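You operate a simulated robot arm through the tools that you are given. There is no shell and no other tool. Be economical: measure what you need, move in short steps, check, and stop when the job is done.

You are at the controls of a simulated two-armed robot. One attempt, no reset.

TASK
Put the grey wool on the desk top away on the shelf under the yarn table. Then fetch the flat iron and set it on the beige board. Then take the yellow pencil and put it on the red board. Then switch the blue lamp switch on. Then take the white float and leave it on the lower middle right shelf of the green rack. Then lift the churn lid open. The order counts. Set down upright: flat iron.
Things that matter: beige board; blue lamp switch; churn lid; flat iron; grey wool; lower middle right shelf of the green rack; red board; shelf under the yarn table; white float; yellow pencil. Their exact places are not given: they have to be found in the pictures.

The check looks at the end state, three seconds after you hand in, the way a careful person would. Anything else that was tipped, shoved, dropped, spilled or broken makes it a failure. Lids that push on must go on centred and level and be pressed home; caps that screw on are set level and turned clockwise until they are tight.

THE ROBOT
Two 6-joint arms with two-finger parallel grippers on one trunk, on a base that drives. Base frame: it is fixed to the floor where the robot stands at the start and does not move with it; the origin is under the middle of the robot, x ahead of it, y to its left, z up; the surface under the hand at the start is at about z = 0.86. Units: m, rad, N and s.
The left shoulder is at the start at [0.08, 0.216, 1.61], the right one opposite. With the tool pointing down near the work surface each hand reaches from about 0.1 to 0.68 m from the robot's upright axis, wherever it stands, measured 20 degrees to its own side. Places, roughly: beige board (15x20x2 cm) [0.6, -0.8, 0.9]; blue lamp switch [-1.4, 2.5, 1.4]; churn lid [-2, 2.8, 1]; flat iron (14x9x10 cm) [0.6, 0.1, 0.9]; grey wool (5x5x10 cm) [0.6, -0.1, 0.9]; lower middle right shelf of the green rack [-0.8, 2.9, 0.6]; red board (15x20x2 cm) [0.5, -0.3, 0.9]; shelf under the yarn table [-1.2, -0.7, 0.3]; white float (6x6x6 cm) [-2.9, 2.6, 0.7]; yellow pencil (2x2x13 cm) [0.6, 0.8, 0.9]. Payload 3.43 kg a hand.
The tool frame of a hand sits at the grasp point between the pads (the TCP): z along the fingers, y along the line on which they close. The tips reach 0.03 m beyond it. The gripper opens to 0.094 m. The fingers are 0.028 m wide and 0.01 m thick; the gripper's body (0.05 by 0.096 m) begins 0.055 m behind the TCP.
Orientation is that of the tool frame in the base frame, as a unit quaternion [w, x, y, z]. With the fingers straight down and closing along the base's y, the tool's x points along the base's -x, its y along +y and its z along -z.

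THE INTERFACE
- The arms move only by the tool step_arm. It takes "left_deltas", "right_deltas" or both (then of equal length, played together; a hand with none holds still); each is a list of rows, each an object of numbers (a shift or turn left out is 0, a gripper value left out holds the last): "ax", "ay", "az": the turn, a rotation vector about the tool's x, y, z in units of 5 degrees (1.0 is 5 degrees); "x", "y", "z": the shift along the tool's x, y, z in units of 20 mm (1.0 is 20 mm); "jaw": the closure, from 0 (fully open) to 1 (shut). In form: [{"ax": .., "ay": .., "az": .., "x": .., "y": .., "z": .., "jaw": ..}, ...]. A call has 1 to 10 rows; each row shifts and turns the commanded pose from where the row before left it, along the tool's axes as they then stand. A call with a number of a shift or a turn outside -1 to 1 is refused whole. A row lasts 0.2 s, in which the tool goes at most 0.05 m and 0.15 rad; a call with a longer step from one row to the next is refused whole, and so is a gripper value outside its range. A pose out of reach is approached as far as the arm can. The call stops where the force on the tool passes 40 N (or 10 N more than at its start, if that is more) or the arm is blocked; 0.2 s more then pass. Each finger travels about 0.072 m/s and halts on what it meets, pressing with about 29 N; the grip force reading is that of the motor and also rises with nothing between the fingers. The clock runs only during rows and for 0.2 s after the last one: add rows that do not move to give the fingers time. The reply holds the time, the measured pose of the TCP, the force on the tool along the base axes, the opening and the grip force, in the units named above and with some noise, with the torque about the TCP (base axes, N m) and any sound that the robot's microphone picked up.
- Cameras (640 x 400 px; columns grow to the right, rows downward): "scene" is now at [0.098, 0.0157, 1.7563]; the picture's right is [0.23, -0.97, 0.00], its down [-0.82, -0.19, -0.54] and it looks along [0.53, 0.12, -0.84] (base axes); focal length 254 px, centre (320, 200). "left" rides on the left gripper at [0.076, -0.014, -0.102] in its tool frame; the picture's right is [0.18, 0.98, 0.00], its down [-0.75, 0.14, -0.64] and it looks along [-0.63, 0.12, 0.77] (tool axes); focal length 243 px, centre (320, 200). "right" rides on the right gripper at [0.076, 0.014, -0.102] in its tool frame; the picture's right is [-0.18, 0.98, 0.00], its down [-0.75, -0.14, -0.64] and it looks along [-0.63, -0.12, 0.77] (tool axes); focal length 243 px, centre (320, 200).
- grab_frame(camera): a new picture of that camera. No time passes.
- lift_body(by): slides the trunk up (or, below 0, down) by that many m; the arms and the scene camera ride with it, the base frame stays. It gives what a move gives, with no picture.
- base_move(legs): drives the robot by 1 to 6 legs, each [ahead, left, turn to the left] in m, m and rad, along the robot's own axes; the way and the turn of a leg run together, so that a leg with both is an arc; at most 1.5 m and 3.142 rad a leg. The arms and the cameras ride along, it lands a little off, and it stops where it bumps. It gives what a move gives.
- head_to(pan, tilt): turns the head with the scene camera to pan (to the left, within 1.501 rad either way) and tilt (down, from -0.506 to 1.204), counted from straight ahead of the robot. It gives what a move gives.
- probe_pixels(camera, pixels): for up to 12 pixels [column, row] of the newest picture of that camera ("zoom" is the newest enlarged one), the place [x, y, z] in the base frame of the surface seen there, good to about 0.002 m. No time passes.
- zoom(camera, box): a new picture of the part [left, top, right, bottom] of that camera's present view, enlarged. No time passes.
- finish_job(): hands the job in; it is judged then, once.

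Work in short steps. Measure before you move; look again where a grasp or a placing could have gone wrong, and mend it. You have 110 turns and 92 pictures in all, those below and enlarged ones among them. Open the grippers and draw the arms clear of the work before you hand the job in, unless the task says otherwise.

The tools are called after "Call:" as name(argument=value, ...) on one line, values as JSON. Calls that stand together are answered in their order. step_arm: Moves the arms, as the interface text tells. Its arguments: {"type":"object","properties":{"left_deltas":{"type":"array","items":{"type":"object","properties":{"ax":{"type":"number"},"ay":{"type":"number"},"az":{"type":"number"},"x":{"type":"number"},"y":{"type":"number"},"z":{"type":"number"},"jaw":{"type":"number"}}}},"right_deltas":{"type":"array","items":{"type":"object","properties":{"ax":{"type":"number"},"ay":{"type":"number"},"az":{"type":"number"},"x":{"type":"number"},"y":{"type":"number"},"z":{"type":"number"},"jaw":{"type":"number"}}}}},"required":[]} The other tools are called the same way: lift_body (by) slides the trunk up or down; base_move (legs) drives the base; head_to (pan, tilt) turns the head that bears the scene camera; grab_frame (camera) takes a picture; probe_pixels (camera, pixels) gives the place of the surface under pixels of a picture; zoom (camera, box) takes an enlarged picture of a part of a camera's view; finish_job () hands the job in.

At the start:

```text
time: 0.0
left_position: [0.5969, 0.2264, 1.0825]
left_tcp_rot: [0.0, 0.0, 1.0, -0.001]
left_contact_force: [-0.4, 0.6, -0.4]
left_ft_torque: [-0.02, 0.0, -0.03]
left_finger_gap: 0.0942
left_finger_force: 0.0
right_position: [0.5743, -0.2757, 1.0964]
right_tcp_rot: [-0.001, -0.001, 1.0, -0.001]
right_contact_force: [-0.5, -0.3, 0.7]
right_ft_torque: [-0.03, 0.02, -0.01]
right_finger_gap: 0.0939
right_finger_force: 0.0
trunk travel left (down, up): [-0.84, 0.0]
robot x, y, heading: [0.0004, -0.0014, -0.002]
head pan, tilt: [0.23, 0.997]
```

scene: 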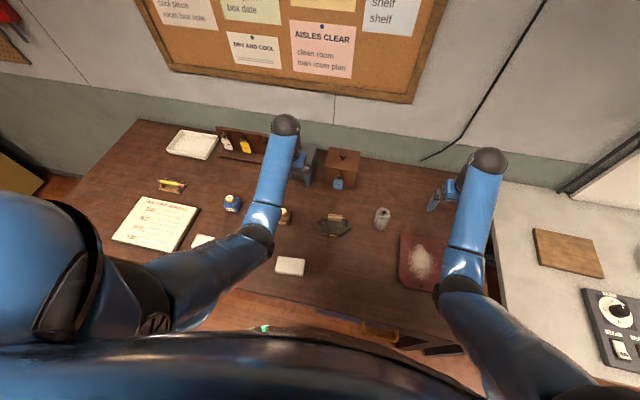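
right: 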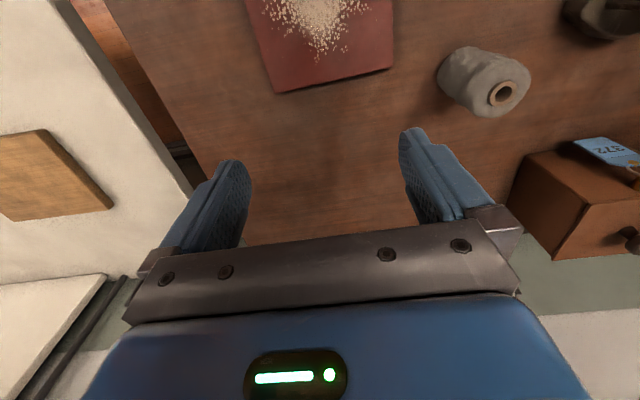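
left: 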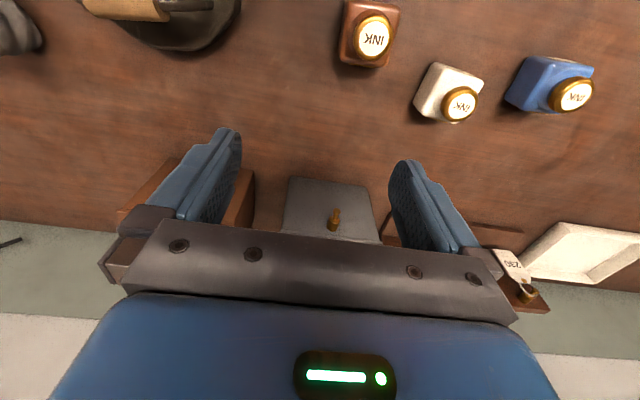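

The scene shows wool near (381,218), iron near (335,224), red board (420,262), beige board (568,253), and something yellow at (172,186). I probe these and zoom in on the middle.

Call:
probe_pixels(camera="scene", pixels=[[381, 212], [380, 224], [335, 216], [335, 230], [415, 250], [420, 262], [568, 253], [535, 230], [603, 277], [172, 186], [350, 250], [440, 275]])

Call:
zoom(camera="scene", box=[270, 140, 450, 300])

Call:
zoom(camera="scene", box=[100, 120, 280, 260])

```text
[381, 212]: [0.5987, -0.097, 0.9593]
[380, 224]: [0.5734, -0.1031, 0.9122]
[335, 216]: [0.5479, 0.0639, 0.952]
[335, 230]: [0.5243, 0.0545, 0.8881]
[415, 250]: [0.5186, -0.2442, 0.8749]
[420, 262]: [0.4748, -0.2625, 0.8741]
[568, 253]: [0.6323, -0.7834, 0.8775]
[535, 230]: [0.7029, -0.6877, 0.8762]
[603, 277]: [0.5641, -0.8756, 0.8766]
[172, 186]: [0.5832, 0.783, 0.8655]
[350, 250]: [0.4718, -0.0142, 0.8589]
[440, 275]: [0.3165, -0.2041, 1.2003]
```

```text
2.50 times, centred on (360, 220) of scene
```

zoom: 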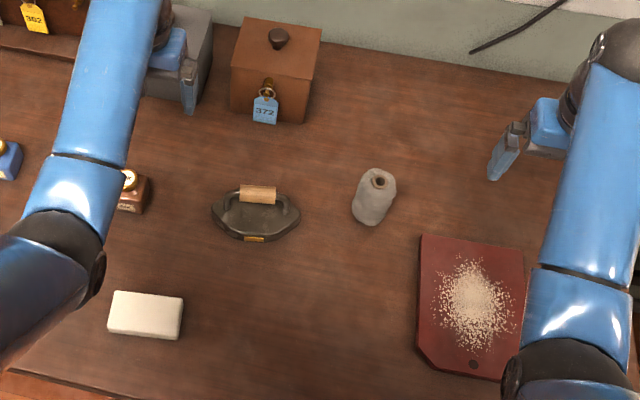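

```text
2.86 times, centred on (190, 190) of scene
```

zoom: 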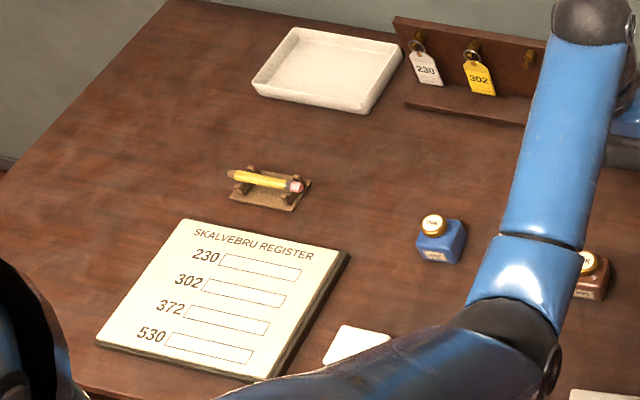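

I probe the spool's outline from the right camera and the scene.

Call:
probe_pixels(camera="right", pixels=[[488, 94], [503, 82], [525, 92], [508, 110], [470, 75], [445, 75]])

Call:
probe_pixels(camera="scene", pixels=[[383, 209], [378, 212], [388, 213], [382, 217], [382, 228], [376, 216]])

```text
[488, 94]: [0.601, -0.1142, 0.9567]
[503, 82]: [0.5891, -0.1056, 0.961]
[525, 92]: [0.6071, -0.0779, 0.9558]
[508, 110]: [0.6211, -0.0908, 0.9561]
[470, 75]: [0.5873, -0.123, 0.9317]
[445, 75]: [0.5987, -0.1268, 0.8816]
```

```text
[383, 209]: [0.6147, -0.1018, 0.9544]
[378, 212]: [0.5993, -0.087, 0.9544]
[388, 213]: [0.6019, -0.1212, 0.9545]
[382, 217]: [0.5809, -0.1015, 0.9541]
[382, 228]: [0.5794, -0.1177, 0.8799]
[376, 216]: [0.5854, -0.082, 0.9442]
```

Spool centre is about (0.60,-0.10), top 0.957. Before choosing a grasp, I look around to see the yarn table's shelf, starting with the head to the right.

Call:
head_to(pan=-1.5, tilt=0.5)

Call:
grab_frame(camera="scene")

Call:
head_to(pan=1.5, tilt=0.4)

Call:
grab_frame(camera="scene")

```text
time: 1.8
left_position: [0.5956, 0.2272, 1.083]
left_tcp_rot: [0.0, 0.0, 1.0, 0.0]
left_contact_force: [0.2, 0.1, 0.8]
left_ft_torque: [0.0, 0.0, -0.03]
left_finger_gap: 0.0939
left_finger_force: 0.1
right_position: [0.5758, -0.2763, 1.0963]
right_tcp_rot: [0.001, 0.0, 1.0, -0.001]
right_contact_force: [-0.1, 0.4, -0.6]
right_ft_torque: [-0.02, -0.05, -0.01]
right_finger_gap: 0.0938
right_finger_force: 0.0
trunk travel left (down, up): [-0.84, 0.0]
robot x, y, heading: [0.0014, 0.0004, 0.001]
head pan, tilt: [-1.499, 0.499]
```

```text
86 pictures are left
```

scene: 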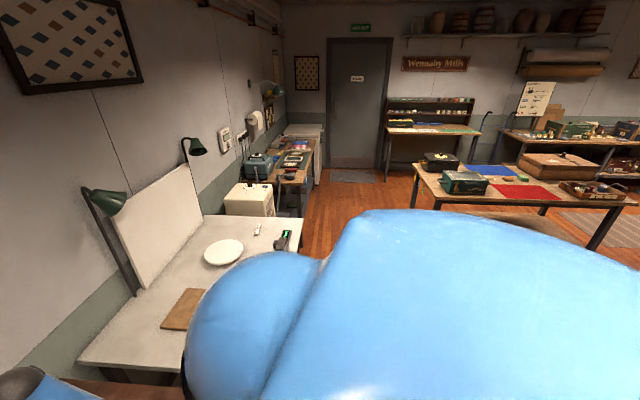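

```text
time: 4.3
left_position: [0.5977, 0.2272, 1.0833]
left_tcp_rot: [0.0, 0.001, 1.0, 0.001]
left_contact_force: [-0.4, 0.0, -0.2]
left_ft_torque: [0.0, -0.02, 0.0]
left_finger_gap: 0.0941
left_finger_force: 0.0
right_position: [0.5746, -0.2762, 1.0966]
right_tcp_rot: [0.0, 0.0, 1.0, 0.0]
right_contact_force: [-0.8, 0.2, 0.3]
right_ft_torque: [-0.02, -0.01, 0.02]
right_finger_gap: 0.0941
right_finger_force: 0.0
trunk travel left (down, up): [-0.84, 0.0]
robot x, y, heading: [0.0011, -0.0004, -0.001]
head pan, tilt: [1.499, 0.4]
```

```text
85 pictures are left
```

scene: 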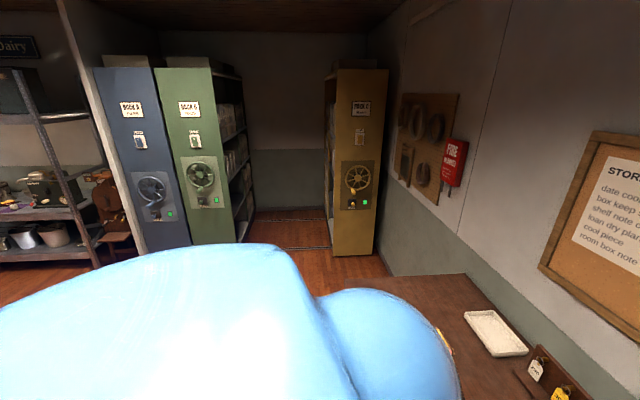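

The yarn table is still behind me, out of view. I turn the base to the right a bit and look there.

Call:
base_move(legs=[[-0.25, 0, 0], [0, 0, -1.2]])

Call:
head_to(pan=-1.3, tilt=0.6)

Call:
grab_frame(camera="scene")

```text
time: 9.2
left_position: [0.1731, -0.4796, 1.0822]
left_tcp_rot: [0.0, 0.571, 0.821, 0.0]
left_contact_force: [0.2, 0.6, -0.5]
left_ft_torque: [-0.01, -0.01, -0.02]
left_finger_gap: 0.0938
left_finger_force: 0.1
right_position: [-0.306, -0.6366, 1.0962]
right_tcp_rot: [0.001, 0.571, 0.821, 0.0]
right_contact_force: [-1.0, 0.2, -0.4]
right_ft_torque: [0.01, 0.02, -0.02]
right_finger_gap: 0.0939
right_finger_force: 0.0
trunk travel left (down, up): [-0.84, 0.0]
robot x, y, heading: [-0.2465, 0.0007, -1.212]
head pan, tilt: [1.499, 0.4]
```

```text
time: 11.7
left_position: [0.1724, -0.4812, 1.0821]
left_tcp_rot: [0.0, 0.572, 0.821, 0.0]
left_contact_force: [0.4, 0.2, 0.6]
left_ft_torque: [-0.04, 0.02, 0.04]
left_finger_gap: 0.0942
left_finger_force: 0.1
right_position: [-0.3057, -0.6351, 1.0964]
right_tcp_rot: [-0.001, 0.57, 0.821, 0.0]
right_contact_force: [0.0, 0.0, -0.2]
right_ft_torque: [-0.02, -0.02, -0.01]
right_finger_gap: 0.0943
right_finger_force: 0.1
trunk travel left (down, up): [-0.84, 0.0]
robot x, y, heading: [-0.2497, 0.0004, -1.218]
head pan, tilt: [-1.3, 0.6]
```

```text
84 pictures are left
```

scene: 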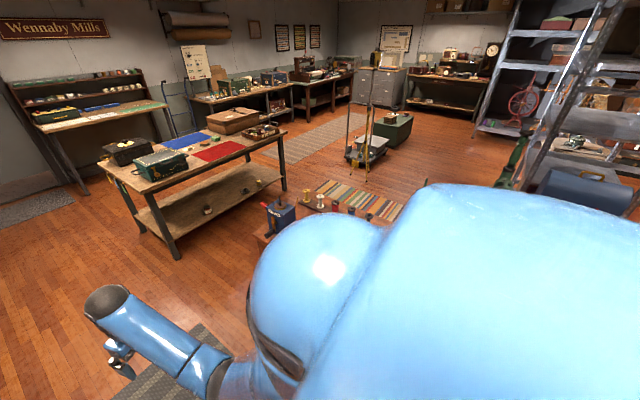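

A striped table with yarn spools near (330,220) is just behind the shoulder — the yarn table. I turn further to face it.

Call:
base_move(legs=[[0, 0, -1.2]])

Call:
head_to(pan=0.0, tilt=0.75)

Call:
grab_frame(camera="scene")

```text
time: 15.0
left_position: [-0.5355, -0.5701, 1.0824]
left_tcp_rot: [0.0, 0.932, 0.362, 0.0]
left_contact_force: [-0.3, -0.3, -0.1]
left_ft_torque: [-0.03, 0.03, -0.01]
left_finger_gap: 0.0937
left_finger_force: 0.0
right_position: [-0.8585, -0.1853, 1.0949]
right_tcp_rot: [-0.001, 0.933, 0.361, -0.001]
right_contact_force: [0.6, -0.1, 1.2]
right_ft_torque: [0.04, 0.01, -0.02]
right_finger_gap: 0.0939
right_finger_force: 0.1
trunk travel left (down, up): [-0.84, 0.0]
robot x, y, heading: [-0.2483, 0.0011, -2.398]
head pan, tilt: [-1.3, 0.6]
```

```text
time: 16.5
left_position: [-0.535, -0.5694, 1.0824]
left_tcp_rot: [0.0, 0.932, 0.362, 0.001]
left_contact_force: [0.8, -0.5, 0.1]
left_ft_torque: [-0.04, 0.01, -0.04]
left_finger_gap: 0.0938
left_finger_force: 0.1
right_position: [-0.8591, -0.1861, 1.0969]
right_tcp_rot: [0.0, 0.932, 0.362, 0.0]
right_contact_force: [-0.8, 0.1, -0.2]
right_ft_torque: [-0.01, 0.02, -0.02]
right_finger_gap: 0.0939
right_finger_force: 0.1
trunk travel left (down, up): [-0.84, 0.0]
robot x, y, heading: [-0.2456, 0.001, -2.404]
head pan, tilt: [0.0, 0.75]
```

```text
83 pictures are left
```

scene: 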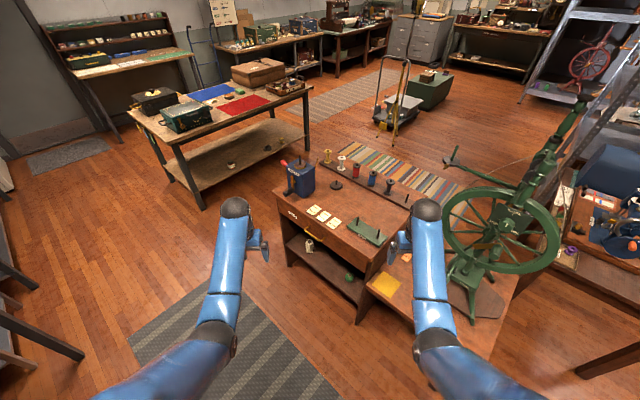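

The yarn table stands ahead with a shelf under it around (325,270), holding a couple of items. I zoom and probe it.

Call:
zoom(camera="scene", box=[260, 150, 420, 330])

Call:
probe_pixels(camera="scene", pixels=[[276, 196], [384, 250], [325, 262], [295, 245], [345, 290], [309, 247], [349, 278], [330, 215], [300, 230], [360, 305]])

```text
2.22 times, centred on (340, 240) of scene
```

zoom: 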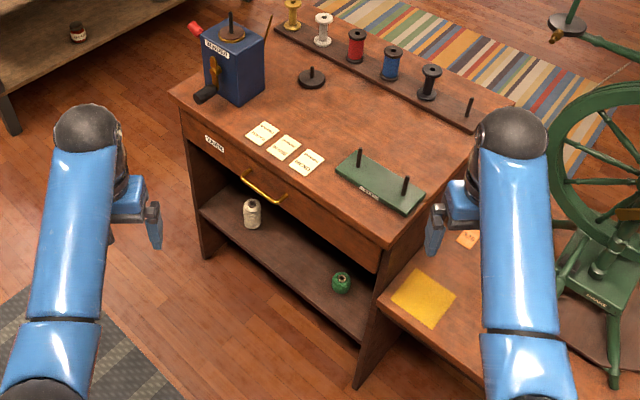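

```text
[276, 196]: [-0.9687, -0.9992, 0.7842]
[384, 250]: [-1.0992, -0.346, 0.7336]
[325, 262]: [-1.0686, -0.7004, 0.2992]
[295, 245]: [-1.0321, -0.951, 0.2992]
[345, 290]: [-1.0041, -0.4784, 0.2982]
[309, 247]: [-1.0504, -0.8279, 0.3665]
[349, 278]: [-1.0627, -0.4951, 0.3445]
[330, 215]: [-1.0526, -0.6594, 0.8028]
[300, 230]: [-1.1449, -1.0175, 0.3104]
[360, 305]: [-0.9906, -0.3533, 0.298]
```

Shelf at z≈0.30, front edge x≈-0.98, free spot around (-1.06,-0.66) between the white spool and the green ball; the drawer sits above so I'll grasp the wool with the hand tilted ~50° forward. I tilt the right hand now and draw the left hand back, then drive back to the desk.

Call:
step_arm(right_deltas=[{"ay": -1}, {"ay": -1}, {"ay": -1}, {"ay": -1}, {"ay": -1}, {"ay": -1}, {"ay": -1}, {"ay": -1}, {"ay": -1}, {"ay": -1}], left_deltas=[{"x": 1, "z": -0.5}, {"x": 1, "z": -0.5}, {"x": 1, "z": -0.5}, {"x": 1, "z": -0.5}, {"x": 1, "z": -0.5}, {"x": 1, "z": -0.5}, {"x": 1, "z": -0.5}, {"x": 1, "z": -0.5}, {"x": 1, "z": -0.5}, {"x": 1, "z": -0.5}])

Call:
base_move(legs=[[0, 0, 2.404], [0.2, 0, 0]])

Call:
head_to(pan=-0.1, tilt=0.95)

Call:
grab_frame(camera="scene")

```text
time: 18.7
left_position: [-0.4229, -0.4675, 1.0475]
left_tcp_rot: [0.001, 0.932, 0.362, -0.002]
left_contact_force: [0.2, -0.5, -0.1]
left_ft_torque: [-0.01, -0.01, 0.02]
left_finger_gap: 0.0941
left_finger_force: 0.1
left hand out of reach, approached as far as the arm can: row 2, 3, 4, 5, 6, 7, 8, 9, 10
right_position: [-0.8587, -0.183, 1.0972]
right_tcp_rot: [0.154, 0.844, 0.328, -0.395]
right_contact_force: [0.4, 0.7, 0.6]
right_ft_torque: [-0.02, 0.02, -0.03]
right_finger_gap: 0.094
right_finger_force: 0.0
trunk travel left (down, up): [-0.84, 0.0]
robot x, y, heading: [-0.2466, -0.0024, -2.401]
head pan, tilt: [0.0, 0.75]
```

```text
time: 25.9
left_position: [0.3988, 0.2118, 1.0487]
left_tcp_rot: [0.004, 0.011, 1.0, 0.0]
left_contact_force: [-0.5, 0.8, 0.5]
left_ft_torque: [-0.02, -0.05, -0.05]
left_finger_gap: 0.0938
left_finger_force: 0.1
right_position: [0.5185, -0.2929, 1.0995]
right_tcp_rot: [0.424, 0.011, 0.905, -0.006]
right_contact_force: [0.0, -0.5, 0.3]
right_ft_torque: [0.01, 0.0, -0.01]
right_finger_gap: 0.0938
right_finger_force: 0.1
trunk travel left (down, up): [-0.84, 0.0]
robot x, y, heading: [-0.0468, -0.0073, -0.022]
head pan, tilt: [0.0, 0.75]
```

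```text
time: 26.7
left_position: [0.3999, 0.2124, 1.0472]
left_tcp_rot: [0.002, 0.011, 1.0, 0.001]
left_contact_force: [0.1, -0.4, -0.8]
left_ft_torque: [0.0, -0.01, -0.02]
left_finger_gap: 0.0939
left_finger_force: 0.1
right_position: [0.52, -0.2934, 1.0971]
right_tcp_rot: [0.422, 0.01, 0.906, -0.005]
right_contact_force: [-0.9, 0.0, 0.4]
right_ft_torque: [-0.01, -0.04, 0.01]
right_finger_gap: 0.0941
right_finger_force: 0.0
trunk travel left (down, up): [-0.84, 0.0]
robot x, y, heading: [-0.0457, -0.0064, -0.022]
head pan, tilt: [-0.099, 0.949]
```

```text
81 pictures are left
```

scene: 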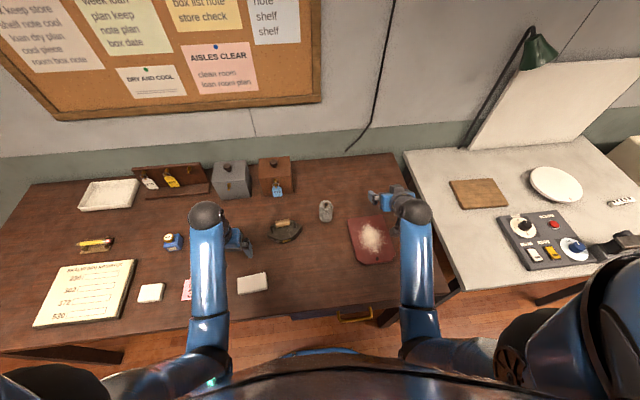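

Everything is intact. I move the right hand to a pre-grasp 10 cm back along its axis from the wool.

Call:
step_arm(right_deltas=[{"x": 0.478, "y": 0.955, "z": 0.388}, {"x": 0.478, "y": 0.955, "z": 0.388}, {"x": 0.478, "y": 0.955, "z": 0.388}, {"x": 0.478, "y": 0.955, "z": 0.388}, {"x": 0.478, "y": 0.955, "z": 0.388}, {"x": 0.478, "y": 0.955, "z": 0.388}, {"x": 0.478, "y": 0.955, "z": 0.388}, {"x": 0.478, "y": 0.955, "z": 0.388}, {"x": 0.478, "y": 0.955, "z": 0.388}, {"x": 0.478, "y": 0.955, "z": 0.388}])

Call:
grab_frame(camera="right")

```text
time: 28.9
left_position: [0.4026, 0.2126, 1.0469]
left_tcp_rot: [0.001, 0.012, 1.0, 0.0]
left_contact_force: [-0.3, 0.4, 0.3]
left_ft_torque: [-0.02, -0.01, 0.0]
left_finger_gap: 0.0941
left_finger_force: 0.1
right_position: [0.5261, -0.1006, 0.972]
right_tcp_rot: [0.423, 0.011, 0.906, -0.005]
right_contact_force: [-0.3, 0.2, -0.8]
right_ft_torque: [0.01, 0.0, -0.04]
right_finger_gap: 0.094
right_finger_force: 0.0
trunk travel left (down, up): [-0.84, 0.0]
robot x, y, heading: [-0.0477, -0.0042, -0.024]
head pan, tilt: [-0.099, 0.949]
```

```text
80 pictures are left
```

right: 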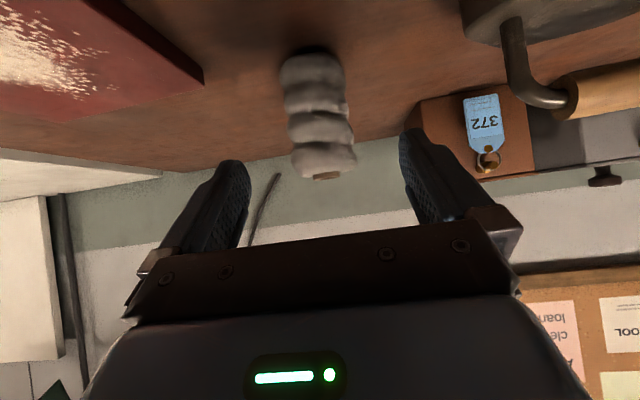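

The spool is centred between the fingers. I advance 9.5 cm along the tool axis and close.

Call:
step_arm(right_deltas=[{"z": 1}, {"z": 1}, {"z": 1}, {"z": 1}, {"z": 0.7}, {"jaw": 1}, {"jaw": 1}, {"jaw": 1}, {"jaw": 1}])

Call:
grab_frame(camera="right")

```text
time: 30.9
left_position: [0.4036, 0.2128, 1.0469]
left_tcp_rot: [0.001, 0.011, 1.0, 0.0]
left_contact_force: [-0.4, -0.7, -0.1]
left_ft_torque: [-0.02, 0.01, 0.01]
left_finger_gap: 0.0938
left_finger_force: 0.1
right_position: [0.5965, -0.1038, 0.9128]
right_tcp_rot: [0.423, 0.01, 0.906, -0.005]
right_contact_force: [0.1, -0.2, 0.0]
right_ft_torque: [-0.02, 0.01, 0.0]
right_finger_gap: 0.0494
right_finger_force: 29.2
trunk travel left (down, up): [-0.84, 0.0]
robot x, y, heading: [-0.0483, -0.0015, -0.02]
head pan, tilt: [-0.099, 0.949]
```

```text
79 pictures are left
```

right: 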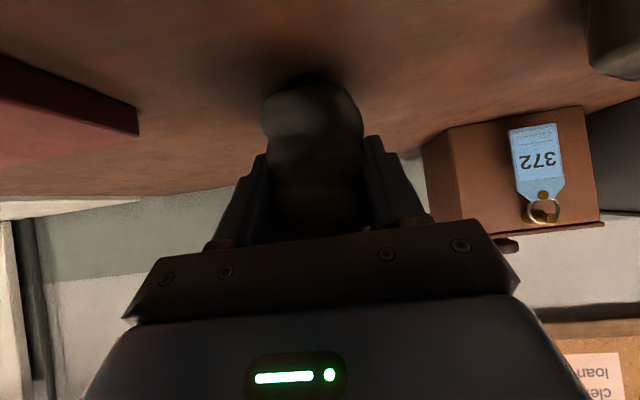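

Gripped (gap 4.9 cm). I lift straight up, then drive back, sideways and turn to face the yarn table from a standoff.

Call:
step_arm(right_deltas=[{"x": -0.766, "z": -0.643}, {"x": -0.766, "z": -0.643}, {"x": -0.766, "z": -0.643}, {"x": -0.766, "z": -0.643}, {"x": -0.766, "z": -0.643}, {"x": -0.766, "z": -0.643}, {"x": -0.766, "z": -0.643}])

Call:
base_move(legs=[[-0.15, 0, 0], [0, -0.75, 0], [0, 0, -3.12]])

Call:
head_to(pan=0, tilt=0.9)

Call:
grab_frame(camera="scene")

```text
time: 32.5
left_position: [0.4019, 0.2124, 1.0471]
left_tcp_rot: [0.001, 0.012, 1.0, 0.0]
left_contact_force: [-0.4, 0.5, -0.7]
left_ft_torque: [0.02, 0.01, 0.0]
left_finger_gap: 0.0941
left_finger_force: 0.1
right_position: [0.5955, -0.1053, 1.0535]
right_tcp_rot: [0.422, 0.01, 0.906, -0.005]
right_contact_force: [0.8, -0.6, -0.8]
right_ft_torque: [0.01, -0.01, -0.01]
right_finger_gap: 0.0492
right_finger_force: 28.7
trunk travel left (down, up): [-0.84, 0.0]
robot x, y, heading: [-0.0487, -0.0037, -0.02]
head pan, tilt: [-0.099, 0.949]
```

```text
time: 44.8
left_position: [-0.6557, -0.9851, 1.0466]
left_tcp_rot: [0.0, 1.0, 0.004, 0.0]
left_contact_force: [0.0, 0.7, 0.8]
left_ft_torque: [-0.01, 0.01, -0.01]
left_finger_gap: 0.094
left_finger_force: 0.0
right_position: [-0.8599, -0.6741, 1.0529]
right_tcp_rot: [0.001, 0.906, 0.003, -0.423]
right_contact_force: [0.1, 0.1, -0.7]
right_ft_torque: [0.0, 0.0, 0.0]
right_finger_gap: 0.0474
right_finger_force: 29.0
trunk travel left (down, up): [-0.84, 0.0]
robot x, y, heading: [-0.2132, -0.7543, -3.136]
head pan, tilt: [-0.099, 0.949]
```

```text
time: 45.5
left_position: [-0.657, -0.9852, 1.0472]
left_tcp_rot: [0.0, 1.0, 0.004, 0.0]
left_contact_force: [0.0, 0.3, 0.3]
left_ft_torque: [0.0, 0.03, -0.01]
left_finger_gap: 0.0939
left_finger_force: 0.1
right_position: [-0.8597, -0.6742, 1.0521]
right_tcp_rot: [0.002, 0.906, 0.003, -0.423]
right_contact_force: [0.4, 0.0, -0.6]
right_ft_torque: [0.01, 0.01, 0.02]
right_finger_gap: 0.0473
right_finger_force: 28.7
trunk travel left (down, up): [-0.84, 0.0]
robot x, y, heading: [-0.2125, -0.7534, -3.136]
head pan, tilt: [0.0, 0.901]
```

```text
78 pictures are left
```

scene: 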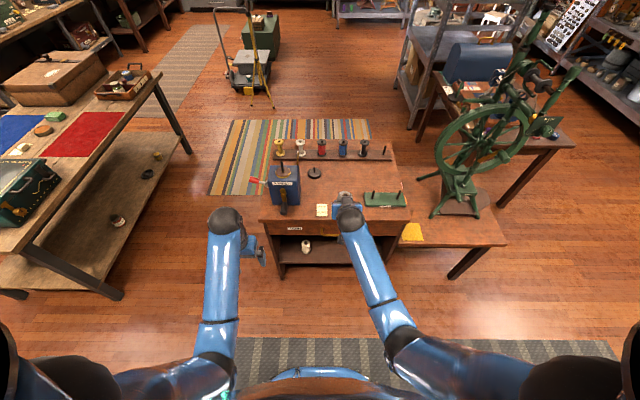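

Aligned: hand at (-0.86,-0.67), shelf gap open ahead. I lower the trunk 0.68 m so the wool is just above shelf level, then check.

Call:
lift_body(by=-0.68)

Call:
grab_frame(camera="scene")

Call:
grab_frame(camera="right")

```text
refused: -0.68 is not a number from -0.4 to 0.4
```

```text
77 pictures are left
```

scene: 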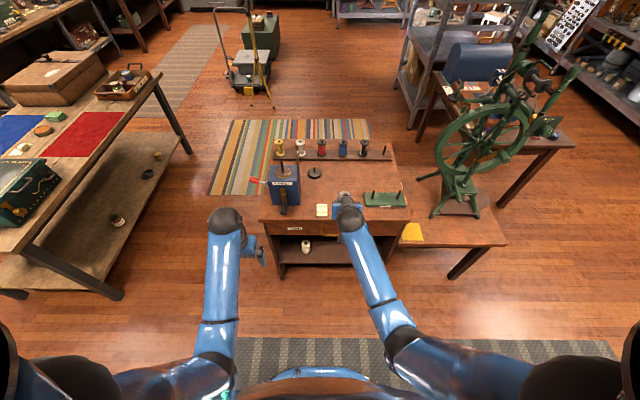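

```text
76 pictures are left
```

right: 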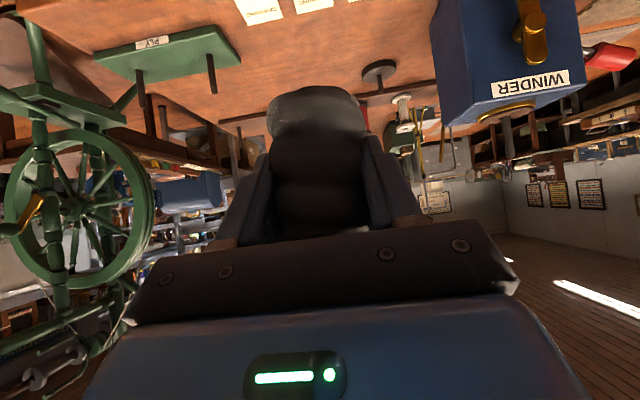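

Trunk steps are limited to 0.4; the drawer handle sticks out so I back off 8 cm first, then lower in two steps.

Call:
base_move(legs=[[-0.08, 0, 0]])

Call:
lift_body(by=-0.34)

Call:
lift_body(by=-0.335)

Call:
grab_frame(camera="scene")

Call:
grab_frame(camera="left")

```text
time: 46.5
left_position: [-0.5891, -0.9837, 1.043]
left_tcp_rot: [-0.001, 1.0, 0.004, 0.004]
left_contact_force: [-1.3, 0.1, 0.1]
left_ft_torque: [0.01, -0.08, -0.01]
left_finger_gap: 0.0942
left_finger_force: 0.1
right_position: [-0.7904, -0.6738, 1.0467]
right_tcp_rot: [0.002, 0.909, 0.004, -0.418]
right_contact_force: [-0.1, -0.3, 0.2]
right_ft_torque: [0.01, -0.02, -0.03]
right_finger_gap: 0.0471
right_finger_force: 28.5
trunk travel left (down, up): [-0.84, 0.0]
robot x, y, heading: [-0.1382, -0.7523, -3.13]
head pan, tilt: [0.0, 0.901]
```

```text
time: 49.9
left_position: [-0.5801, -0.984, 0.7068]
left_tcp_rot: [0.0, 1.0, 0.005, -0.002]
left_contact_force: [1.0, -0.6, -0.6]
left_ft_torque: [0.04, -0.03, -0.02]
left_finger_gap: 0.094
left_finger_force: 0.1
right_position: [-0.7835, -0.673, 0.7133]
right_tcp_rot: [0.002, 0.906, 0.004, -0.423]
right_contact_force: [0.6, 0.8, -0.7]
right_ft_torque: [0.01, 0.01, -0.01]
right_finger_gap: 0.0466
right_finger_force: 28.6
trunk travel left (down, up): [-0.5, 0.34]
robot x, y, heading: [-0.1345, -0.7518, -3.132]
head pan, tilt: [0.0, 0.901]
```

```text
time: 53.1
left_position: [-0.5798, -0.9831, 0.3728]
left_tcp_rot: [0.0, 1.0, 0.005, -0.001]
left_contact_force: [-0.5, -0.4, 0.9]
left_ft_torque: [0.05, -0.01, 0.02]
left_finger_gap: 0.0943
left_finger_force: 0.0
right_position: [-0.7837, -0.6719, 0.3794]
right_tcp_rot: [0.001, 0.906, 0.003, -0.423]
right_contact_force: [-0.2, 0.4, -0.8]
right_ft_torque: [0.0, 0.02, 0.01]
right_finger_gap: 0.0464
right_finger_force: 29.0
trunk travel left (down, up): [-0.165, 0.675]
robot x, y, heading: [-0.1417, -0.7573, -3.135]
head pan, tilt: [0.0, 0.901]
```

```text
75 pictures are left
```

scene: 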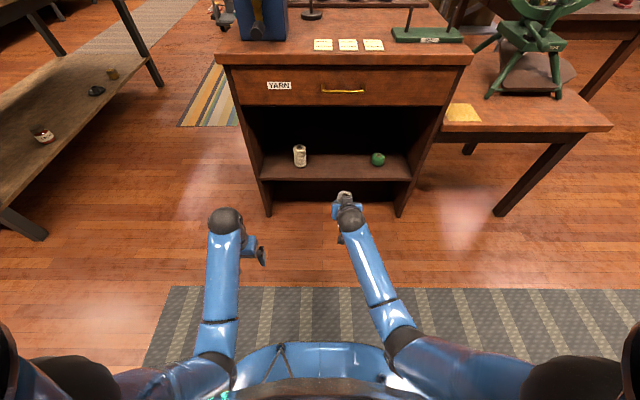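

```text
74 pictures are left
```

left: 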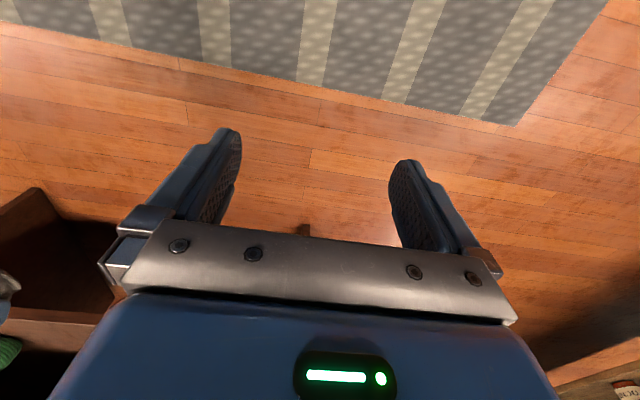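

Clear view of the shelf. I probe the drawer's underside, shelf front edge and the items.

Call:
probe_pixels(camera="scene", pixels=[[330, 102], [330, 178], [330, 172], [300, 152], [378, 159], [340, 160], [255, 180], [415, 180], [343, 91]])

```text
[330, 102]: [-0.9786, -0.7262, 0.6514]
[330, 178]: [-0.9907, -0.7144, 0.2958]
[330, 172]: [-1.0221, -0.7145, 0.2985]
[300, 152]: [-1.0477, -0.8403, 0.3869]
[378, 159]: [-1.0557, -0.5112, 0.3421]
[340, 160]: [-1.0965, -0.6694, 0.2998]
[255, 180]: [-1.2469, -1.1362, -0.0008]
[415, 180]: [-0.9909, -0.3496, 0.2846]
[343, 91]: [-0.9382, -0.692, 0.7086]
```

Spot between the items is at y≈-0.67, as the hand is. I drive forward 0.275 m to carry the wool over the shelf.

Call:
base_move(legs=[[0.275, 0, 0]])

Call:
grab_frame(camera="right")

Call:
grab_frame(camera="scene")

```text
time: 55.1
left_position: [-0.8584, -0.9864, 0.3714]
left_tcp_rot: [0.0, 1.0, 0.005, 0.0]
left_contact_force: [0.3, -0.1, 0.1]
left_ft_torque: [0.01, -0.02, 0.0]
left_finger_gap: 0.094
left_finger_force: 0.1
right_position: [-1.0611, -0.6772, 0.3769]
right_tcp_rot: [0.002, 0.906, 0.004, -0.423]
right_contact_force: [-0.5, -0.5, -0.4]
right_ft_torque: [0.05, -0.01, -0.01]
right_finger_gap: 0.0464
right_finger_force: 28.9
trunk travel left (down, up): [-0.165, 0.675]
robot x, y, heading: [-0.414, -0.7551, -3.131]
head pan, tilt: [0.0, 0.901]
```

```text
73 pictures are left
```

right: 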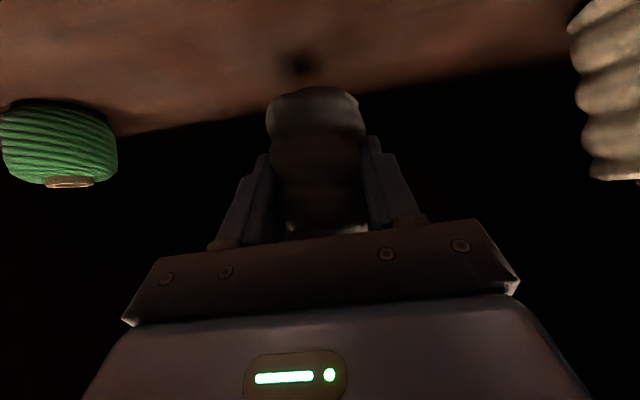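

```text
72 pictures are left
```

scene: 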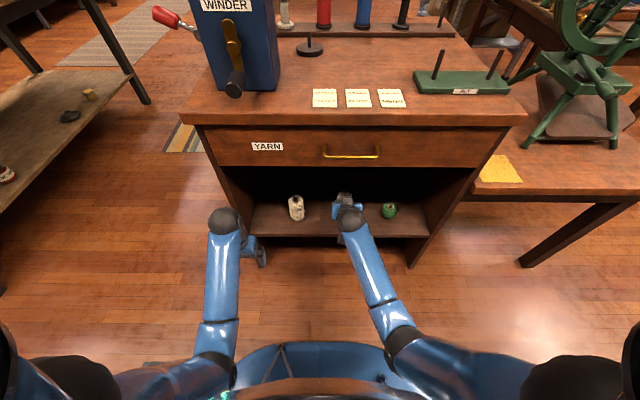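

Good position. I lower ~22 mm in shrinking steps with the arm and read the force.

Call:
step_arm(right_deltas=[{"x": 0.38, "z": 0.32}, {"x": 0.23, "z": 0.193}, {"x": 0.115, "z": 0.096}, {"x": 0.077, "z": 0.064}, {}])

```text
time: 56.3
left_position: [-0.8587, -0.9863, 0.3704]
left_tcp_rot: [-0.001, 1.0, 0.005, -0.002]
left_contact_force: [-0.6, 0.4, 1.1]
left_ft_torque: [-0.02, -0.01, 0.01]
left_finger_gap: 0.0941
left_finger_force: 0.1
right_position: [-1.0614, -0.6767, 0.3575]
right_tcp_rot: [0.003, 0.906, 0.005, -0.423]
right_contact_force: [-0.7, 0.0, -0.5]
right_ft_torque: [-0.02, -0.02, 0.04]
right_finger_gap: 0.0461
right_finger_force: 29.3
trunk travel left (down, up): [-0.165, 0.675]
robot x, y, heading: [-0.4155, -0.7575, -3.13]
head pan, tilt: [0.0, 0.901]
```

No contact yet (force ~0). I go down in 1.5 mm steps.

Call:
step_arm(right_deltas=[{"x": 0.06, "z": 0.05}, {"x": 0.06, "z": 0.05}, {"x": 0.06, "z": 0.05}, {}])

```text
time: 57.3
left_position: [-0.858, -0.9869, 0.3714]
left_tcp_rot: [0.0, 1.0, 0.005, -0.002]
left_contact_force: [-0.1, -0.3, -0.3]
left_ft_torque: [-0.01, -0.02, 0.01]
left_finger_gap: 0.094
left_finger_force: 0.0
right_position: [-1.061, -0.6763, 0.354]
right_tcp_rot: [0.002, 0.907, 0.005, -0.422]
right_contact_force: [0.1, 0.5, -0.3]
right_ft_torque: [-0.01, -0.01, 0.02]
right_finger_gap: 0.0463
right_finger_force: 29.2
trunk travel left (down, up): [-0.165, 0.675]
robot x, y, heading: [-0.4118, -0.7534, -3.129]
head pan, tilt: [0.0, 0.901]
```

Call:
step_arm(right_deltas=[{"x": 0.06, "z": 0.05}, {"x": 0.06, "z": 0.05}, {"x": 0.06, "z": 0.05}, {"x": 0.06, "z": 0.05}, {}])

Call:
grab_frame(camera="right")

```text
time: 58.5
left_position: [-0.8557, -0.9874, 0.3736]
left_tcp_rot: [0.0, 1.0, 0.006, -0.003]
left_contact_force: [0.2, 0.1, 1.3]
left_ft_torque: [-0.02, 0.02, 0.01]
left_finger_gap: 0.0943
left_finger_force: 0.0
right_position: [-1.0617, -0.6779, 0.3522]
right_tcp_rot: [0.003, 0.905, 0.005, -0.426]
right_contact_force: [3.0, 1.9, 28.0]
right_ft_torque: [0.29, -0.07, -0.06]
right_finger_gap: 0.0467
right_finger_force: 28.6
trunk travel left (down, up): [-0.165, 0.675]
robot x, y, heading: [-0.4128, -0.7553, -3.13]
head pan, tilt: [0.0, 0.901]
```

```text
71 pictures are left
```

right: 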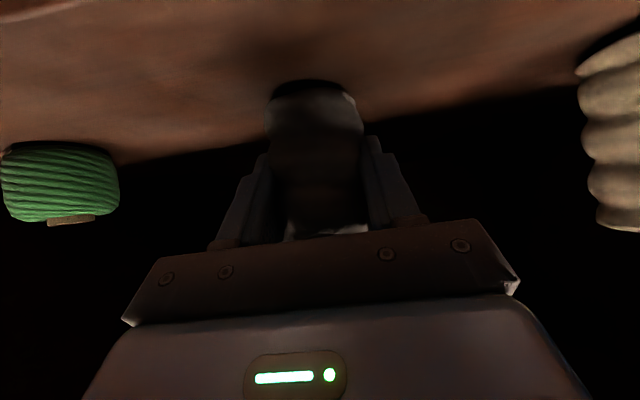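

Contact at 28 N. I ease 2 mm up, open, and retreat along the tool axis, then look.

Call:
step_arm(right_deltas=[{"x": -0.06, "z": -0.05}, {"jaw": 0}, {"jaw": 0}, {"jaw": 0}, {"jaw": 0}, {"z": -1}, {"z": -1}, {"z": -1}, {"z": -1}])

Call:
grab_frame(camera="right")

```text
time: 60.5
left_position: [-0.8573, -0.9864, 0.3716]
left_tcp_rot: [0.0, 1.0, 0.005, -0.002]
left_contact_force: [0.9, -0.3, 0.0]
left_ft_torque: [-0.02, -0.04, 0.02]
left_finger_gap: 0.0941
left_finger_force: 0.0
right_position: [-0.9977, -0.6754, 0.3991]
right_tcp_rot: [0.002, 0.906, 0.005, -0.423]
right_contact_force: [-0.6, -1.0, 0.0]
right_ft_torque: [0.0, 0.01, 0.0]
right_finger_gap: 0.0941
right_finger_force: 0.0
trunk travel left (down, up): [-0.165, 0.675]
robot x, y, heading: [-0.4173, -0.7537, -3.129]
head pan, tilt: [0.0, 0.901]
```

```text
70 pictures are left
```

right: 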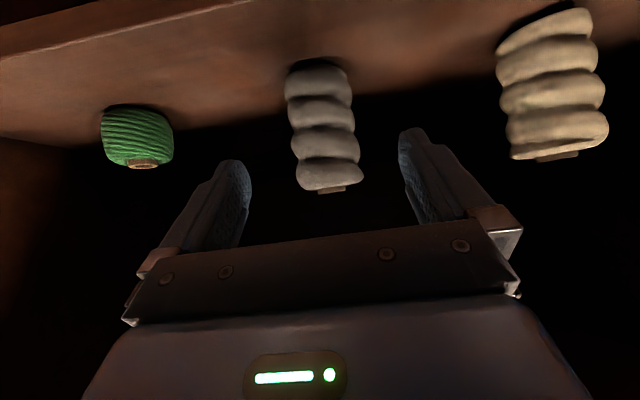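

Wool stands upright on the shelf. I back out, raise the trunk, and turn back to the desk.

Call:
base_move(legs=[[-0.28, 0, 0]])

Call:
lift_body(by=0.34)

Call:
lift_body(by=0.335)

Call:
step_arm(right_deltas=[{"ay": 1, "x": -0.4}, {"ay": 1, "x": -0.4}, {"ay": 1}, {"ay": 1}, {"ay": 1}, {"ay": 1}, {"ay": 1}, {"ay": 1}, {"ay": 1}, {"ay": 1}])

Call:
base_move(legs=[[0, 0, 3.129], [0, 1.0, 0], [0.1, 0, 0]])

Call:
head_to(pan=-0.2, tilt=0.95)

Call:
grab_frame(camera="scene")

```text
time: 62.5
left_position: [-0.5746, -0.9844, 0.373]
left_tcp_rot: [0.0, 1.0, 0.006, -0.002]
left_contact_force: [-0.6, 0.0, 0.8]
left_ft_torque: [-0.03, 0.01, 0.02]
left_finger_gap: 0.0941
left_finger_force: 0.0
right_position: [-0.7172, -0.6737, 0.3979]
right_tcp_rot: [0.003, 0.907, 0.005, -0.422]
right_contact_force: [0.2, 0.3, 0.6]
right_ft_torque: [0.0, 0.02, -0.02]
right_finger_gap: 0.094
right_finger_force: 0.0
trunk travel left (down, up): [-0.165, 0.675]
robot x, y, heading: [-0.1314, -0.7531, -3.128]
head pan, tilt: [0.0, 0.901]
```

```text
time: 65.8
left_position: [-0.5758, -0.9844, 0.7119]
left_tcp_rot: [0.0, 1.0, 0.007, -0.002]
left_contact_force: [0.0, -0.2, 0.5]
left_ft_torque: [0.01, -0.03, 0.0]
left_finger_gap: 0.0941
left_finger_force: 0.1
right_position: [-0.7169, -0.6749, 0.7393]
right_tcp_rot: [0.002, 0.906, 0.005, -0.422]
right_contact_force: [-0.5, 0.2, 0.5]
right_ft_torque: [-0.03, -0.04, -0.04]
right_finger_gap: 0.0942
right_finger_force: 0.0
trunk travel left (down, up): [-0.505, 0.335]
robot x, y, heading: [-0.1335, -0.752, -3.132]
head pan, tilt: [0.0, 0.901]
```

```text
time: 69.1
left_position: [-0.5754, -0.9839, 1.0468]
left_tcp_rot: [0.0, 1.0, 0.006, -0.003]
left_contact_force: [0.3, 0.3, 0.5]
left_ft_torque: [0.03, 0.01, 0.01]
left_finger_gap: 0.094
left_finger_force: 0.0
right_position: [-0.7175, -0.6746, 1.0735]
right_tcp_rot: [0.002, 0.906, 0.005, -0.423]
right_contact_force: [0.7, -0.1, 0.2]
right_ft_torque: [0.01, -0.01, -0.02]
right_finger_gap: 0.0943
right_finger_force: 0.2
trunk travel left (down, up): [-0.84, 0.0]
robot x, y, heading: [-0.1325, -0.7533, -3.133]
head pan, tilt: [0.0, 0.901]
```

```text
time: 71.3
left_position: [-0.5754, -0.9861, 1.0466]
left_tcp_rot: [0.0, 1.0, 0.006, -0.001]
left_contact_force: [-0.6, -0.2, -0.5]
left_ft_torque: [-0.04, 0.01, 0.01]
left_finger_gap: 0.0939
left_finger_force: 0.1
right_position: [-0.7282, -0.6738, 1.0863]
right_tcp_rot: [-0.001, 1.0, 0.006, 0.001]
right_contact_force: [0.4, 0.5, 0.2]
right_ft_torque: [0.03, -0.02, 0.04]
right_finger_gap: 0.0939
right_finger_force: 0.0
trunk travel left (down, up): [-0.84, 0.0]
robot x, y, heading: [-0.1335, -0.75, -3.126]
head pan, tilt: [0.0, 0.901]
```

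```text
time: 84.4
left_position: [0.475, 0.4271, 1.0512]
left_tcp_rot: [0.005, 0.032, 0.999, 0.0]
left_contact_force: [-1.0, -0.1, 0.0]
left_ft_torque: [0.03, -0.09, 0.02]
left_finger_gap: 0.0936
left_finger_force: 0.1
right_position: [0.6033, 0.1069, 1.091]
right_tcp_rot: [0.004, 0.032, 0.999, 0.0]
right_contact_force: [-1.5, 0.6, 0.5]
right_ft_torque: [-0.02, -0.07, -0.01]
right_finger_gap: 0.0939
right_finger_force: 0.1
trunk travel left (down, up): [-0.84, 0.0]
robot x, y, heading: [0.0221, 0.2319, -0.063]
head pan, tilt: [0.0, 0.901]
```

```text
time: 85.1
left_position: [0.4799, 0.4281, 1.0479]
left_tcp_rot: [0.003, 0.032, 0.999, 0.0]
left_contact_force: [-0.4, -0.6, -0.3]
left_ft_torque: [-0.02, -0.02, -0.01]
left_finger_gap: 0.0937
left_finger_force: 0.0
right_position: [0.6077, 0.1065, 1.0882]
right_tcp_rot: [0.0, 0.032, 0.999, 0.0]
right_contact_force: [0.6, 0.1, 0.4]
right_ft_torque: [0.0, 0.01, 0.0]
right_finger_gap: 0.094
right_finger_force: 0.0
trunk travel left (down, up): [-0.84, 0.0]
robot x, y, heading: [0.0245, 0.23, -0.062]
head pan, tilt: [-0.201, 0.949]
```

```text
69 pictures are left
```

scene: 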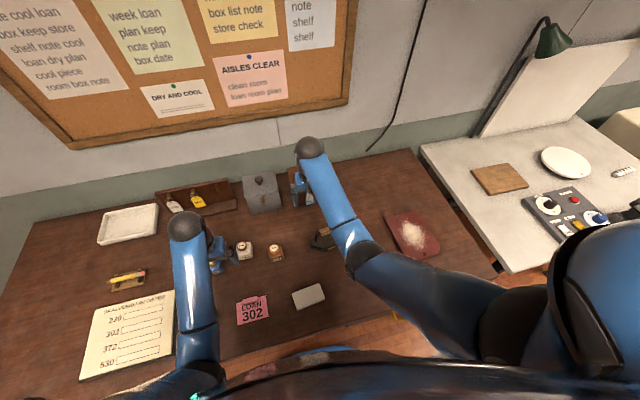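

Right hand hovers near the iron. I rotate it 90° about its axis (two calls) so the fingers close across the handle.

Call:
step_arm(right_deltas=[{"az": -1, "x": 0.3}, {"az": -1}, {"az": -1}, {"az": -1}, {"az": -1}, {"az": -1}, {"az": -1}, {"az": -1}, {"az": -1}, {"az": -1}])

Call:
step_arm(right_deltas=[{"az": -1}, {"az": -1}, {"az": -1}, {"az": -1}, {"az": -1}, {"az": -1}, {"az": -1}, {"az": -1}])

Call:
grab_frame(camera="right")

```text
time: 87.3
left_position: [0.4821, 0.4277, 1.0469]
left_tcp_rot: [0.001, 0.032, 0.999, 0.0]
left_contact_force: [0.1, 0.2, 0.0]
left_ft_torque: [0.06, -0.01, -0.01]
left_finger_gap: 0.0942
left_finger_force: 0.1
right_position: [0.6068, 0.1077, 1.0862]
right_tcp_rot: [0.0, -0.393, 0.92, 0.0]
right_contact_force: [0.9, -0.3, 0.7]
right_ft_torque: [-0.02, 0.03, 0.01]
right_finger_gap: 0.0938
right_finger_force: 0.0
trunk travel left (down, up): [-0.84, 0.0]
robot x, y, heading: [0.0249, 0.229, -0.066]
head pan, tilt: [-0.201, 0.949]
```

```text
time: 89.1
left_position: [0.4832, 0.4277, 1.0469]
left_tcp_rot: [0.001, 0.032, 0.999, 0.001]
left_contact_force: [0.8, 0.1, -0.5]
left_ft_torque: [-0.02, -0.04, -0.04]
left_finger_gap: 0.094
left_finger_force: 0.1
right_position: [0.6058, 0.1068, 1.0862]
right_tcp_rot: [0.0, -0.684, 0.729, 0.0]
right_contact_force: [0.0, 0.1, 1.1]
right_ft_torque: [0.0, -0.03, 0.01]
right_finger_gap: 0.0943
right_finger_force: 0.0
trunk travel left (down, up): [-0.84, 0.0]
robot x, y, heading: [0.0211, 0.2318, -0.062]
head pan, tilt: [-0.201, 0.949]
```

```text
68 pictures are left
```

right: 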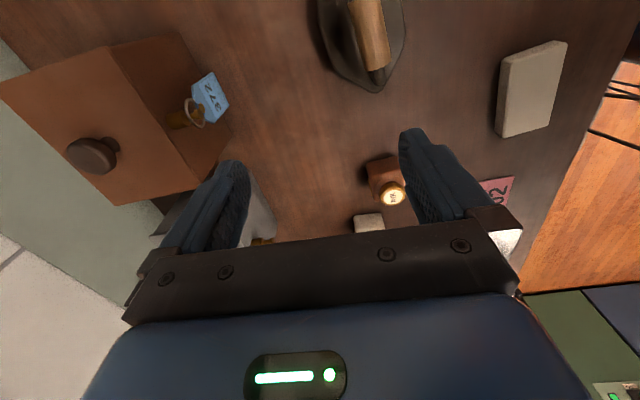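

Probe the iron's handle ends and body in this view.

Call:
probe_pixels(camera="right", pixels=[[370, 10], [378, 60], [362, 2], [382, 2], [366, 68], [390, 66], [372, 35], [345, 60], [395, 40], [375, 90], [325, 20]])

```text
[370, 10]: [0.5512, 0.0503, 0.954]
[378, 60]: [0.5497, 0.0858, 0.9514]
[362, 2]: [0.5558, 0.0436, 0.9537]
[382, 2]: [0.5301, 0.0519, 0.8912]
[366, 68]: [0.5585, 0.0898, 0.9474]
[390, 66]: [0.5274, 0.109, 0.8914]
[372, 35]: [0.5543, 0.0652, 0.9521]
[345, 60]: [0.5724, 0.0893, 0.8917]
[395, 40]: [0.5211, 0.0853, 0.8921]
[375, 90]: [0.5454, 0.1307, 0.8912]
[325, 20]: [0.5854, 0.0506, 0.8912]
```

Handle centre about (0.549,0.06), top 0.954. I hover above it and look again.

Call:
step_arm(right_deltas=[{"x": 0.66, "y": 0.68}, {"x": 0.66, "y": 0.68}, {"x": 0.66, "y": 0.68}, {"x": 0.66, "y": 0.68}, {"z": 0.9}, {"z": 0.9}, {"z": 0.9}, {"z": 0.8}])

Call:
grab_frame(camera="right")

```text
time: 90.9
left_position: [0.4836, 0.4283, 1.0463]
left_tcp_rot: [0.001, 0.032, 0.999, 0.0]
left_contact_force: [-0.2, 0.2, -0.6]
left_ft_torque: [0.01, 0.04, 0.02]
left_finger_gap: 0.0939
left_finger_force: 0.0
right_position: [0.5501, 0.058, 1.0082]
right_tcp_rot: [0.0, -0.684, 0.729, 0.0]
right_contact_force: [0.7, 1.3, -0.3]
right_ft_torque: [-0.01, -0.03, 0.04]
right_finger_gap: 0.0939
right_finger_force: 0.0
right hand out of reach, approached as far as the arm can: row 4
trunk travel left (down, up): [-0.84, 0.0]
robot x, y, heading: [0.0274, 0.2305, -0.067]
head pan, tilt: [-0.201, 0.949]
```

```text
67 pictures are left
```

right: 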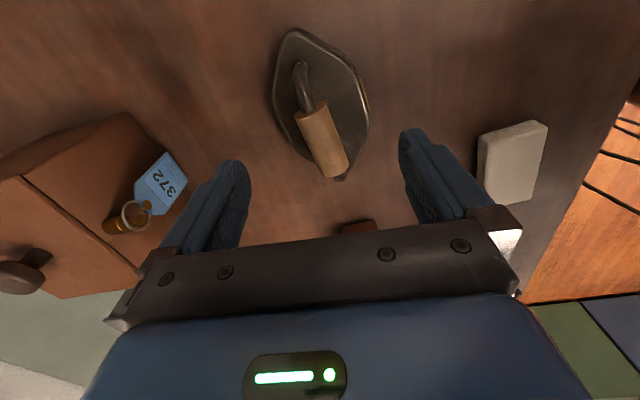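

The handle grip runs from (310,108) to (335,170). I probe its centreline for its angle.

Call:
probe_pixels(camera="right", pixels=[[311, 112], [317, 130], [324, 147], [331, 165], [300, 70], [308, 130], [330, 128], [341, 180]])

```text
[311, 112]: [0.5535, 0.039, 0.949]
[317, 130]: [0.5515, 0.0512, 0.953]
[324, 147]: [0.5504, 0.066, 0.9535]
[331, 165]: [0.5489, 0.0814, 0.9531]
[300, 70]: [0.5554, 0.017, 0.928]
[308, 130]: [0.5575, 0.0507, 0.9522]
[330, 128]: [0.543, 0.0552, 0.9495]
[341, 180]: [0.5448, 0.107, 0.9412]
```

Handle centre (0.551,0.064), skewed ~10° to the hand. I rotate -10°, descend 7 cm and close.

Call:
step_arm(right_deltas=[{"az": -1, "x": -0.3}, {"az": -1}, {"z": 0.9}, {"z": 0.9}, {"z": 0.9}, {"z": 0.8}, {"jaw": 1}, {"jaw": 1}, {"jaw": 1}, {"jaw": 1}])

Call:
step_arm(right_deltas=[{"jaw": 1}, {"jaw": 1}])

Call:
grab_frame(camera="right")

```text
time: 93.1
left_position: [0.4818, 0.4284, 1.0481]
left_tcp_rot: [0.001, 0.033, 0.999, 0.0]
left_contact_force: [-0.1, -0.3, 0.5]
left_ft_torque: [-0.02, 0.01, -0.01]
left_finger_gap: 0.0941
left_finger_force: 0.0
right_position: [0.5509, 0.0637, 0.9368]
right_tcp_rot: [0.001, 0.745, -0.667, -0.001]
right_contact_force: [-3.8, 0.5, 0.3]
right_ft_torque: [0.01, -0.07, -0.04]
right_finger_gap: 0.0292
right_finger_force: 29.0
trunk travel left (down, up): [-0.84, 0.0]
robot x, y, heading: [0.0223, 0.2315, -0.065]
head pan, tilt: [-0.201, 0.949]
```

```text
time: 93.7
left_position: [0.4829, 0.4275, 1.0475]
left_tcp_rot: [0.001, 0.032, 0.999, 0.0]
left_contact_force: [0.1, -0.1, 0.6]
left_ft_torque: [0.01, -0.01, 0.01]
left_finger_gap: 0.0939
left_finger_force: 0.0
right_position: [0.5505, 0.0627, 0.9378]
right_tcp_rot: [0.001, 0.745, -0.667, -0.001]
right_contact_force: [-4.8, -0.2, -0.6]
right_ft_torque: [0.0, -0.03, -0.05]
right_finger_gap: 0.0292
right_finger_force: 28.8
trunk travel left (down, up): [-0.84, 0.0]
robot x, y, heading: [0.0267, 0.2291, -0.068]
head pan, tilt: [-0.201, 0.949]
```

```text
66 pictures are left
```

right: 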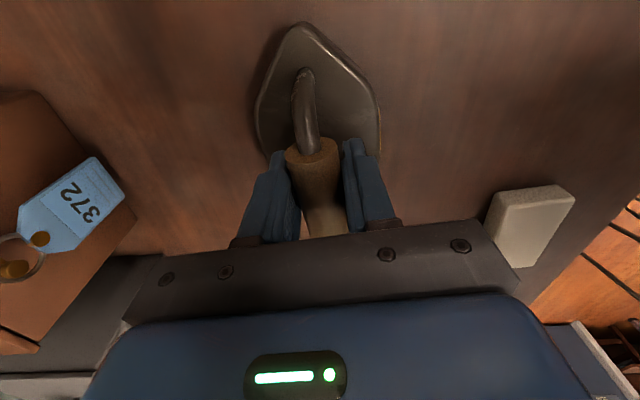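

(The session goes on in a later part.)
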